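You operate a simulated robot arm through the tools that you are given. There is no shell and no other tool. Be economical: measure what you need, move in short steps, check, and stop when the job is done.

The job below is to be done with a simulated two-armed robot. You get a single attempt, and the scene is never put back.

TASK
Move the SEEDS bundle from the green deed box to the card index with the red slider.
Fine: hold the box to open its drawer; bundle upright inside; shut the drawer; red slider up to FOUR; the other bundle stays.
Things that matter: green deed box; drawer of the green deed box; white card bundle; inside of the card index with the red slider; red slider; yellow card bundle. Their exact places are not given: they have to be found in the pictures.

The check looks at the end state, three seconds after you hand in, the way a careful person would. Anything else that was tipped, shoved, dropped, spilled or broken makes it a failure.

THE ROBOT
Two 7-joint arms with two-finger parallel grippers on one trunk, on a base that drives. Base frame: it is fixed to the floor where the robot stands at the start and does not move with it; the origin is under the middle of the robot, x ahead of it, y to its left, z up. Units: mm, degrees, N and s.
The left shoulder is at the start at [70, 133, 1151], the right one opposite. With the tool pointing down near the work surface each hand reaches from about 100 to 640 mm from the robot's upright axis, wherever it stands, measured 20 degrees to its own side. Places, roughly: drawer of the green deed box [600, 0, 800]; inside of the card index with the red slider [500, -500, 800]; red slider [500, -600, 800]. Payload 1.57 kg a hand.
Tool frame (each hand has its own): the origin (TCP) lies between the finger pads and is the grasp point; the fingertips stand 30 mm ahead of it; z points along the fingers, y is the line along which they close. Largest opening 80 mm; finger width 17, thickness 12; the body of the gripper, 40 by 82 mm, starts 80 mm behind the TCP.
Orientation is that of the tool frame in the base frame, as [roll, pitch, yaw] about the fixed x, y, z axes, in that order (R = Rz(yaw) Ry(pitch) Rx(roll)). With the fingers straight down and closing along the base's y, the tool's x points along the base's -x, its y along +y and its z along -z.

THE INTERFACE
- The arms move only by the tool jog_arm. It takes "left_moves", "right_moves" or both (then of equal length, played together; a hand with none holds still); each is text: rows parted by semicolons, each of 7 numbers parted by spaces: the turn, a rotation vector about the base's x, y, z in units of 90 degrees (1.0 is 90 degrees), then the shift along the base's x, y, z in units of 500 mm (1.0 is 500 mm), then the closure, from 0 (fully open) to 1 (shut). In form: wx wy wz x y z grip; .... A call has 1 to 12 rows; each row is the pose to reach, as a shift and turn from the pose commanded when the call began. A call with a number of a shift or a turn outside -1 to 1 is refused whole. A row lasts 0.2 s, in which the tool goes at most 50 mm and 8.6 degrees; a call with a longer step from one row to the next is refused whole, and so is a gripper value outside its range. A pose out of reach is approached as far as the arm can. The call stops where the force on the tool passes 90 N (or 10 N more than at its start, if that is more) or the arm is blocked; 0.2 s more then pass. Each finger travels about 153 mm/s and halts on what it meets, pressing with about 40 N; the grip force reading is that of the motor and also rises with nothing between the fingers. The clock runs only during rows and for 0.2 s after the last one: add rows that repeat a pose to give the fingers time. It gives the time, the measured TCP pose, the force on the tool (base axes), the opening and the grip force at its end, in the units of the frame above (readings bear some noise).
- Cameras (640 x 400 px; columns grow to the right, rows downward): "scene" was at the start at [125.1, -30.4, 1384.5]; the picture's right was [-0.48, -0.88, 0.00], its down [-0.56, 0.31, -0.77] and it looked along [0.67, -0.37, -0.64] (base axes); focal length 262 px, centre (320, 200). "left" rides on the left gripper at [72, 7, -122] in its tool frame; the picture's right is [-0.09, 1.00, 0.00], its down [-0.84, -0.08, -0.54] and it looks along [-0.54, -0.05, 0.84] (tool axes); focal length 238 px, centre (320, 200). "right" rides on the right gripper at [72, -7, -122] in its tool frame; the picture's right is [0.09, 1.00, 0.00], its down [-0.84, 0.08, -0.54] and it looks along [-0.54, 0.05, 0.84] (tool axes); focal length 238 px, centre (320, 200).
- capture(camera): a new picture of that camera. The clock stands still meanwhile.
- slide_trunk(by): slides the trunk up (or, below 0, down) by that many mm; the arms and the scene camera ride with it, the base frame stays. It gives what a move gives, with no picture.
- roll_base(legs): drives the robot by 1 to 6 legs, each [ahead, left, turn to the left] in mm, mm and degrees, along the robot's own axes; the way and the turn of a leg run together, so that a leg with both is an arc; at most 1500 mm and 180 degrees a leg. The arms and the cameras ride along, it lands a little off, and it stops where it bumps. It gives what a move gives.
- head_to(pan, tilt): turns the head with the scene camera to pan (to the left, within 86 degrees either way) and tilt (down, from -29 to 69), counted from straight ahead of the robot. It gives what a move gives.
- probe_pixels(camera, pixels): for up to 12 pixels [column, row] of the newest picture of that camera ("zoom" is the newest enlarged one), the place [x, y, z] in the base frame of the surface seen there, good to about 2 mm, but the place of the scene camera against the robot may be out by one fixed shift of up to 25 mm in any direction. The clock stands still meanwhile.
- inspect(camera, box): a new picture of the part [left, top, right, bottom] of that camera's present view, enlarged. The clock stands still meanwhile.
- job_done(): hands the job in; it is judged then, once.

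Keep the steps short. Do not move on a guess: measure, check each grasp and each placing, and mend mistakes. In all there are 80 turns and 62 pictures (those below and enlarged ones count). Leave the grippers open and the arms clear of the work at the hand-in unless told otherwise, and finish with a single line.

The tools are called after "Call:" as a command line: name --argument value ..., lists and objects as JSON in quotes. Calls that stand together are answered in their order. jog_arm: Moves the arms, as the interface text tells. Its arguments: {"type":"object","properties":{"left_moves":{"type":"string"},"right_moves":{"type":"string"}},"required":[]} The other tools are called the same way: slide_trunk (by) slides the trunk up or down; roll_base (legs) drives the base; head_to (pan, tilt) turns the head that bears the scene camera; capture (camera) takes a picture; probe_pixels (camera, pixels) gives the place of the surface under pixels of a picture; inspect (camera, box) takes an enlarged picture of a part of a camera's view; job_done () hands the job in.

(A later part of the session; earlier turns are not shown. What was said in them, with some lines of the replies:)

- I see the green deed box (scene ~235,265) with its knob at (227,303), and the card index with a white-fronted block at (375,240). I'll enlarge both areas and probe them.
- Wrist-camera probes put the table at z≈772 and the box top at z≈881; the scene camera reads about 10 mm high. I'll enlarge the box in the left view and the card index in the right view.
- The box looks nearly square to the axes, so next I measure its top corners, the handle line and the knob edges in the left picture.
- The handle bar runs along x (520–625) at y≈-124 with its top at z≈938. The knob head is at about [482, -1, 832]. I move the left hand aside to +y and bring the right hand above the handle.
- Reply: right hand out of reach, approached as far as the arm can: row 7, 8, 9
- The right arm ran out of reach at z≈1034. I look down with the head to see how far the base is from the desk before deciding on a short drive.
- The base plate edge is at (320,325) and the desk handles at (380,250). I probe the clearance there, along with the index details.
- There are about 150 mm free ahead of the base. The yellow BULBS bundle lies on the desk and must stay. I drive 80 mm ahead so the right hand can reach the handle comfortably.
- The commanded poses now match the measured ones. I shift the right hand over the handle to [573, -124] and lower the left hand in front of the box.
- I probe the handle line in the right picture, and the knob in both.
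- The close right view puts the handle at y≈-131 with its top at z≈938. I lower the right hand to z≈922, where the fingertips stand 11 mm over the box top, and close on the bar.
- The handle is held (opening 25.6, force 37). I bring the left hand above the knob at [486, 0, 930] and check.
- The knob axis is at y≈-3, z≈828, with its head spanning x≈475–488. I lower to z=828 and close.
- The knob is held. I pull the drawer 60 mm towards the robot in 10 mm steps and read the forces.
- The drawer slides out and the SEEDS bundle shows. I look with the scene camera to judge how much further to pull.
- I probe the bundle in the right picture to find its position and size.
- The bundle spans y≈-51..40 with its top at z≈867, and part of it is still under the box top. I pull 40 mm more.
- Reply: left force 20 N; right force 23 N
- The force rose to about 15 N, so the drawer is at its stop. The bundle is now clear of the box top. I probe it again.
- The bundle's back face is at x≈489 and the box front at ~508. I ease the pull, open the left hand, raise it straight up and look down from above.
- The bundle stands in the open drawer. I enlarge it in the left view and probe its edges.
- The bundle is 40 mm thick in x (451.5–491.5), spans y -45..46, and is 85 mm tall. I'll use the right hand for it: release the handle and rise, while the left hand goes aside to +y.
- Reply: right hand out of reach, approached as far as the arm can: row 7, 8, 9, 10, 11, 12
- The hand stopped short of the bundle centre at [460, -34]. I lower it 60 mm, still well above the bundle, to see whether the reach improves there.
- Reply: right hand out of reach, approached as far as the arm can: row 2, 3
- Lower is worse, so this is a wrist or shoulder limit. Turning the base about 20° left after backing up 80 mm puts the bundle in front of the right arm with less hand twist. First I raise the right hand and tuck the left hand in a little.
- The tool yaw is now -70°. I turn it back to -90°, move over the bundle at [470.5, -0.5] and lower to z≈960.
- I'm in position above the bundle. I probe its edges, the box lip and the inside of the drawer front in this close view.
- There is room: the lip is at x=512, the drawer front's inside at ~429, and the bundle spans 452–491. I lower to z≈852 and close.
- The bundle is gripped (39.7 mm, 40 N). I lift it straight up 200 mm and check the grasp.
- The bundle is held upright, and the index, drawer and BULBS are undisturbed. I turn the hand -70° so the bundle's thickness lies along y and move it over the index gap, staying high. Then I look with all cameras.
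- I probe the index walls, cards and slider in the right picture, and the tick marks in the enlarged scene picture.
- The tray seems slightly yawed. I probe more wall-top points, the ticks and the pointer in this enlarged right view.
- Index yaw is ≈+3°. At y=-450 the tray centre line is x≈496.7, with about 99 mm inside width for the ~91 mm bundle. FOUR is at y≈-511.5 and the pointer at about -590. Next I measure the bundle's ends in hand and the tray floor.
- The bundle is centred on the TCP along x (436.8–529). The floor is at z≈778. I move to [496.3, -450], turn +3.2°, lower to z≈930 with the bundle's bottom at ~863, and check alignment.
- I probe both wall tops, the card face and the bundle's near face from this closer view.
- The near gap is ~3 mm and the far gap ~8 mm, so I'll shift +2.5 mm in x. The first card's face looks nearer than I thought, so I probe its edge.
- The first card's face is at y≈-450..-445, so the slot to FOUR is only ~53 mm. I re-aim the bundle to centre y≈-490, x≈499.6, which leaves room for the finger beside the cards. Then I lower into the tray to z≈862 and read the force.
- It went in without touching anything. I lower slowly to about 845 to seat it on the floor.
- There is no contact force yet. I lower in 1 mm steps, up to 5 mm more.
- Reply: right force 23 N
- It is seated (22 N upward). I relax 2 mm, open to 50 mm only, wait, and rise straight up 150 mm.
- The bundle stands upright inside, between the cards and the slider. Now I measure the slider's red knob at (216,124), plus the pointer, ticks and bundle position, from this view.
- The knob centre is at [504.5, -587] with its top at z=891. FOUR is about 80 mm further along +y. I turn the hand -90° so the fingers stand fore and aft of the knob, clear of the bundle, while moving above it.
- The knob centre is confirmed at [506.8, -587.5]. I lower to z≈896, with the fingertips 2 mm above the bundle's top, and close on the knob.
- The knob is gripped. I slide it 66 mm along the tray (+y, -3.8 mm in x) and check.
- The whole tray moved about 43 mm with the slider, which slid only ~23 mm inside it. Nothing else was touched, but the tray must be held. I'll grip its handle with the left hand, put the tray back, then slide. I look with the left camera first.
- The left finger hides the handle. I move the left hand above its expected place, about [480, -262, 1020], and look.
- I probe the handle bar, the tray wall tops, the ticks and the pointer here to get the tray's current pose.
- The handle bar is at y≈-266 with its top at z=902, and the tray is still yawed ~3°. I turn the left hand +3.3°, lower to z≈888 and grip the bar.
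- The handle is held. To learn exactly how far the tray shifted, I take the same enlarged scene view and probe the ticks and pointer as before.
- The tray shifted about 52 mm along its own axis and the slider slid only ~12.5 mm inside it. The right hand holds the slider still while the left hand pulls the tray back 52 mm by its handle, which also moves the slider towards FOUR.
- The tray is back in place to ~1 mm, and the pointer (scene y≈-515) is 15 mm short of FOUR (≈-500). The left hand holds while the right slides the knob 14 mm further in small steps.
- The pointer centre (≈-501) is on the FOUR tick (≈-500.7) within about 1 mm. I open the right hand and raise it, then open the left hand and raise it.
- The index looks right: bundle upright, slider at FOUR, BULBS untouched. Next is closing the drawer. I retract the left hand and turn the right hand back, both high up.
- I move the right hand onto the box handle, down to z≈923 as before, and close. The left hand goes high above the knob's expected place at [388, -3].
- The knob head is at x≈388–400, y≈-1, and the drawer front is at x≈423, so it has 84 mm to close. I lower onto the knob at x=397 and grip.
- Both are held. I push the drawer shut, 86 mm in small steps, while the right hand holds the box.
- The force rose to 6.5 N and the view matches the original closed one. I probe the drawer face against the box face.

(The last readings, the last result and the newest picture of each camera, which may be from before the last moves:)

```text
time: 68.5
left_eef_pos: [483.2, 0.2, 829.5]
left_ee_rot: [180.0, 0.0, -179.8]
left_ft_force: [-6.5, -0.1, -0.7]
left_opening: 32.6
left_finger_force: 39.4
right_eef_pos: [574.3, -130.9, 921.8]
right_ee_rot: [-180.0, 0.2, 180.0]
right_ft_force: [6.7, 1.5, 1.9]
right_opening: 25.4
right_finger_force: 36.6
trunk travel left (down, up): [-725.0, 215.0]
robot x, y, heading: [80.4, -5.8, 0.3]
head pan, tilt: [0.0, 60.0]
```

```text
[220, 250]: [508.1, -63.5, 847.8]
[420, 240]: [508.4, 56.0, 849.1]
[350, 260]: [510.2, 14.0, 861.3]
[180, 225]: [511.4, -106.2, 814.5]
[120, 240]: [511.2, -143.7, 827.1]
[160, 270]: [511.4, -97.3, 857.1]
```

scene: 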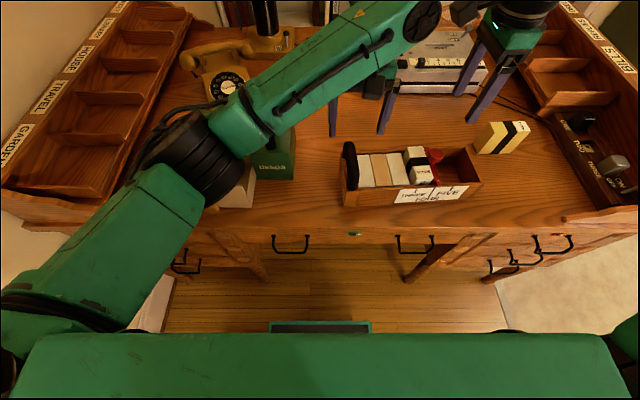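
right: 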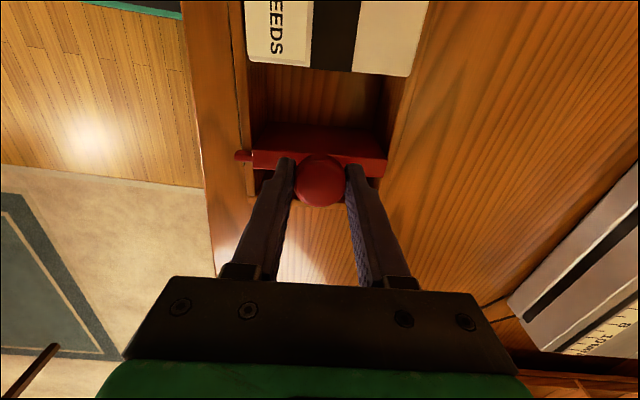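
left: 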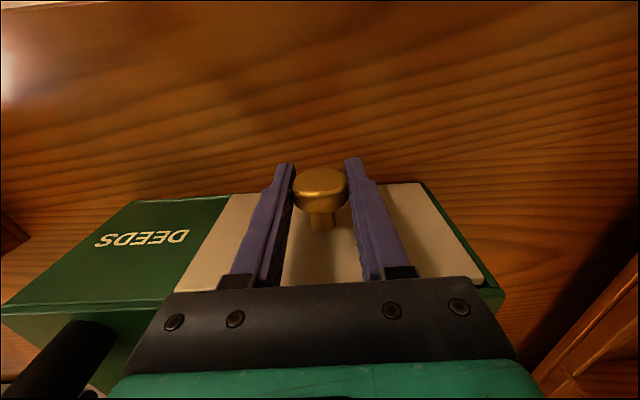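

The drawer face is at x≈508.3 against the box's 511.3, the same as at the start, so it is shut. I release the left hand and raise it, then release the right hand and raise it.

Call:
jog_arm --left_moves "0 0 0 -0.002 0 0 0.9;0 0 0 -0.002 0 0 0.4;0 0 0 -0.002 0 0 0;0 0 0 -0.002 0 0 0;0 0 0 -0.002 0 0.06 0;0 0 0 -0.002 0 0.14 0;0 0 0 -0.03 0.02 0.22 0;0 0 0 -0.06 0.08 0.28 0;0 0 0 -0.1 0.14 0.34 0;0 0 0 -0.14 0.2 0.38 0;0 0 0 -0.16 0.24 0.4 0;0 0 0 -0.16 0.24 0.4 0" --right_moves "0 0 0 0 0 0 0.9;0 0 0 0 0 0 0.9;0 0 0 0 0 0 0.9;0 0 0 0 0 0 0.9;0 0 0 0 0 0 0.4;0 0 0 0 0 0 0;0 0 0 0 0 0 0;0 0 0 0 0 0.06 0;0 0 0 0 0 0.14 0;0 0 0 0 0 0.22 0;0 0 0 -0.04 -0.03 0.28 0;0 0 0 -0.09 -0.06 0.32 0"

Call:
roll_base --legs '[[-80, 0, 0]]'

Call:
capture --camera "scene"

```text
time: 71.1
left_eef_pos: [400.7, 120.7, 1031.3]
left_ee_rot: [179.9, 0.1, -179.8]
left_ft_force: [0.4, 0.1, -0.6]
left_opening: 80.1
left_finger_force: 0.2
right_eef_pos: [529.0, -164.4, 1080.5]
right_ee_rot: [179.8, 0.1, -179.9]
right_ft_force: [0.5, -0.5, -0.4]
right_opening: 79.9
right_finger_force: 0.0
trunk travel left (down, up): [-725.0, 215.0]
robot x, y, heading: [79.0, -2.8, 0.1]
head pan, tilt: [0.0, 60.0]
```

```text
time: 72.1
left_eef_pos: [323.0, 121.3, 1030.1]
left_ee_rot: [180.0, -0.1, -179.9]
left_ft_force: [1.3, 0.5, 0.8]
left_opening: 79.7
left_finger_force: 0.1
right_eef_pos: [453.5, -162.5, 1080.9]
right_ee_rot: [179.9, 0.0, 179.9]
right_ft_force: [-0.5, -0.2, 0.1]
right_opening: 79.9
right_finger_force: 0.1
trunk travel left (down, up): [-725.0, 215.0]
robot x, y, heading: [-1.1, -0.8, -0.0]
head pan, tilt: [0.0, 60.0]
```

```text
5 pictures are left
```

scene: 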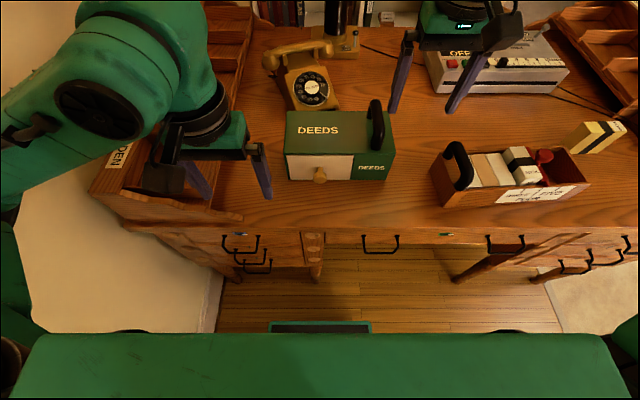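

The box is shut and unmoved. One last close look at the index.

Call:
inspect --camera "scene" --box '[420, 110, 640, 220]'

Call:
inspect --camera "scene" --box '[500, 140, 600, 210]'

```text
2.91 times, centred on (530, 165) of scene
```

zoom: 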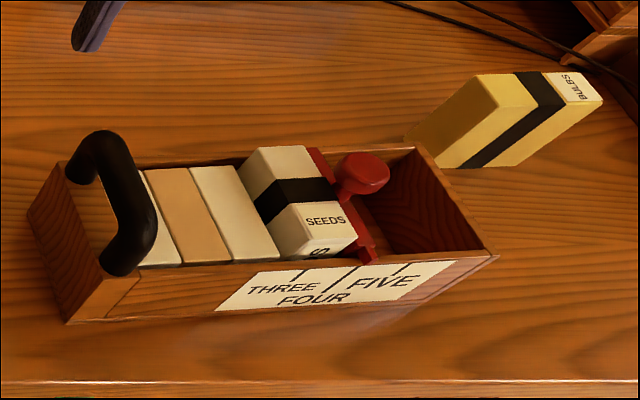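

```text
5.71 times, centred on (550, 175) of scene
```

zoom: 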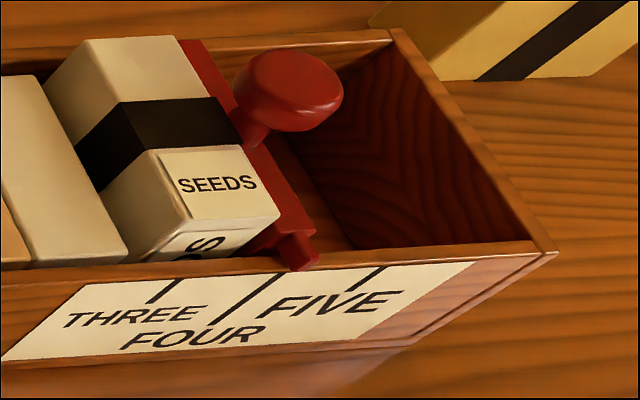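

Call:
probe_pixels --camera "zoom" --pixels '[[292, 262], [303, 266], [316, 262], [296, 245], [306, 250], [270, 281], [240, 303], [274, 278]]'

```text
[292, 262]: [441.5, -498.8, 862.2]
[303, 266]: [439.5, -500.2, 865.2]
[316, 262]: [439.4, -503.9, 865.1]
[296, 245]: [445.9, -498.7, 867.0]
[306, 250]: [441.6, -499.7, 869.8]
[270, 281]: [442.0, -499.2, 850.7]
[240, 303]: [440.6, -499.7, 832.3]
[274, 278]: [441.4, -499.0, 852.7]
```

The pointer's centre (≈-501) is within about 2 mm of the FOUR tick (≈-499.5). The bundle is upright, the drawer is shut, BULBS is untouched, and both grippers are open and clear. I hand in.

Call:
job_done

```text
The job is handed in.
```

The SEEDS bundle stands upright in the card index with the red slider at FOUR, the deed box drawer is shut, and BULBS was left alone; the index tray slid about 52 mm while I moved the slider, and I put it back to within about 1 mm.
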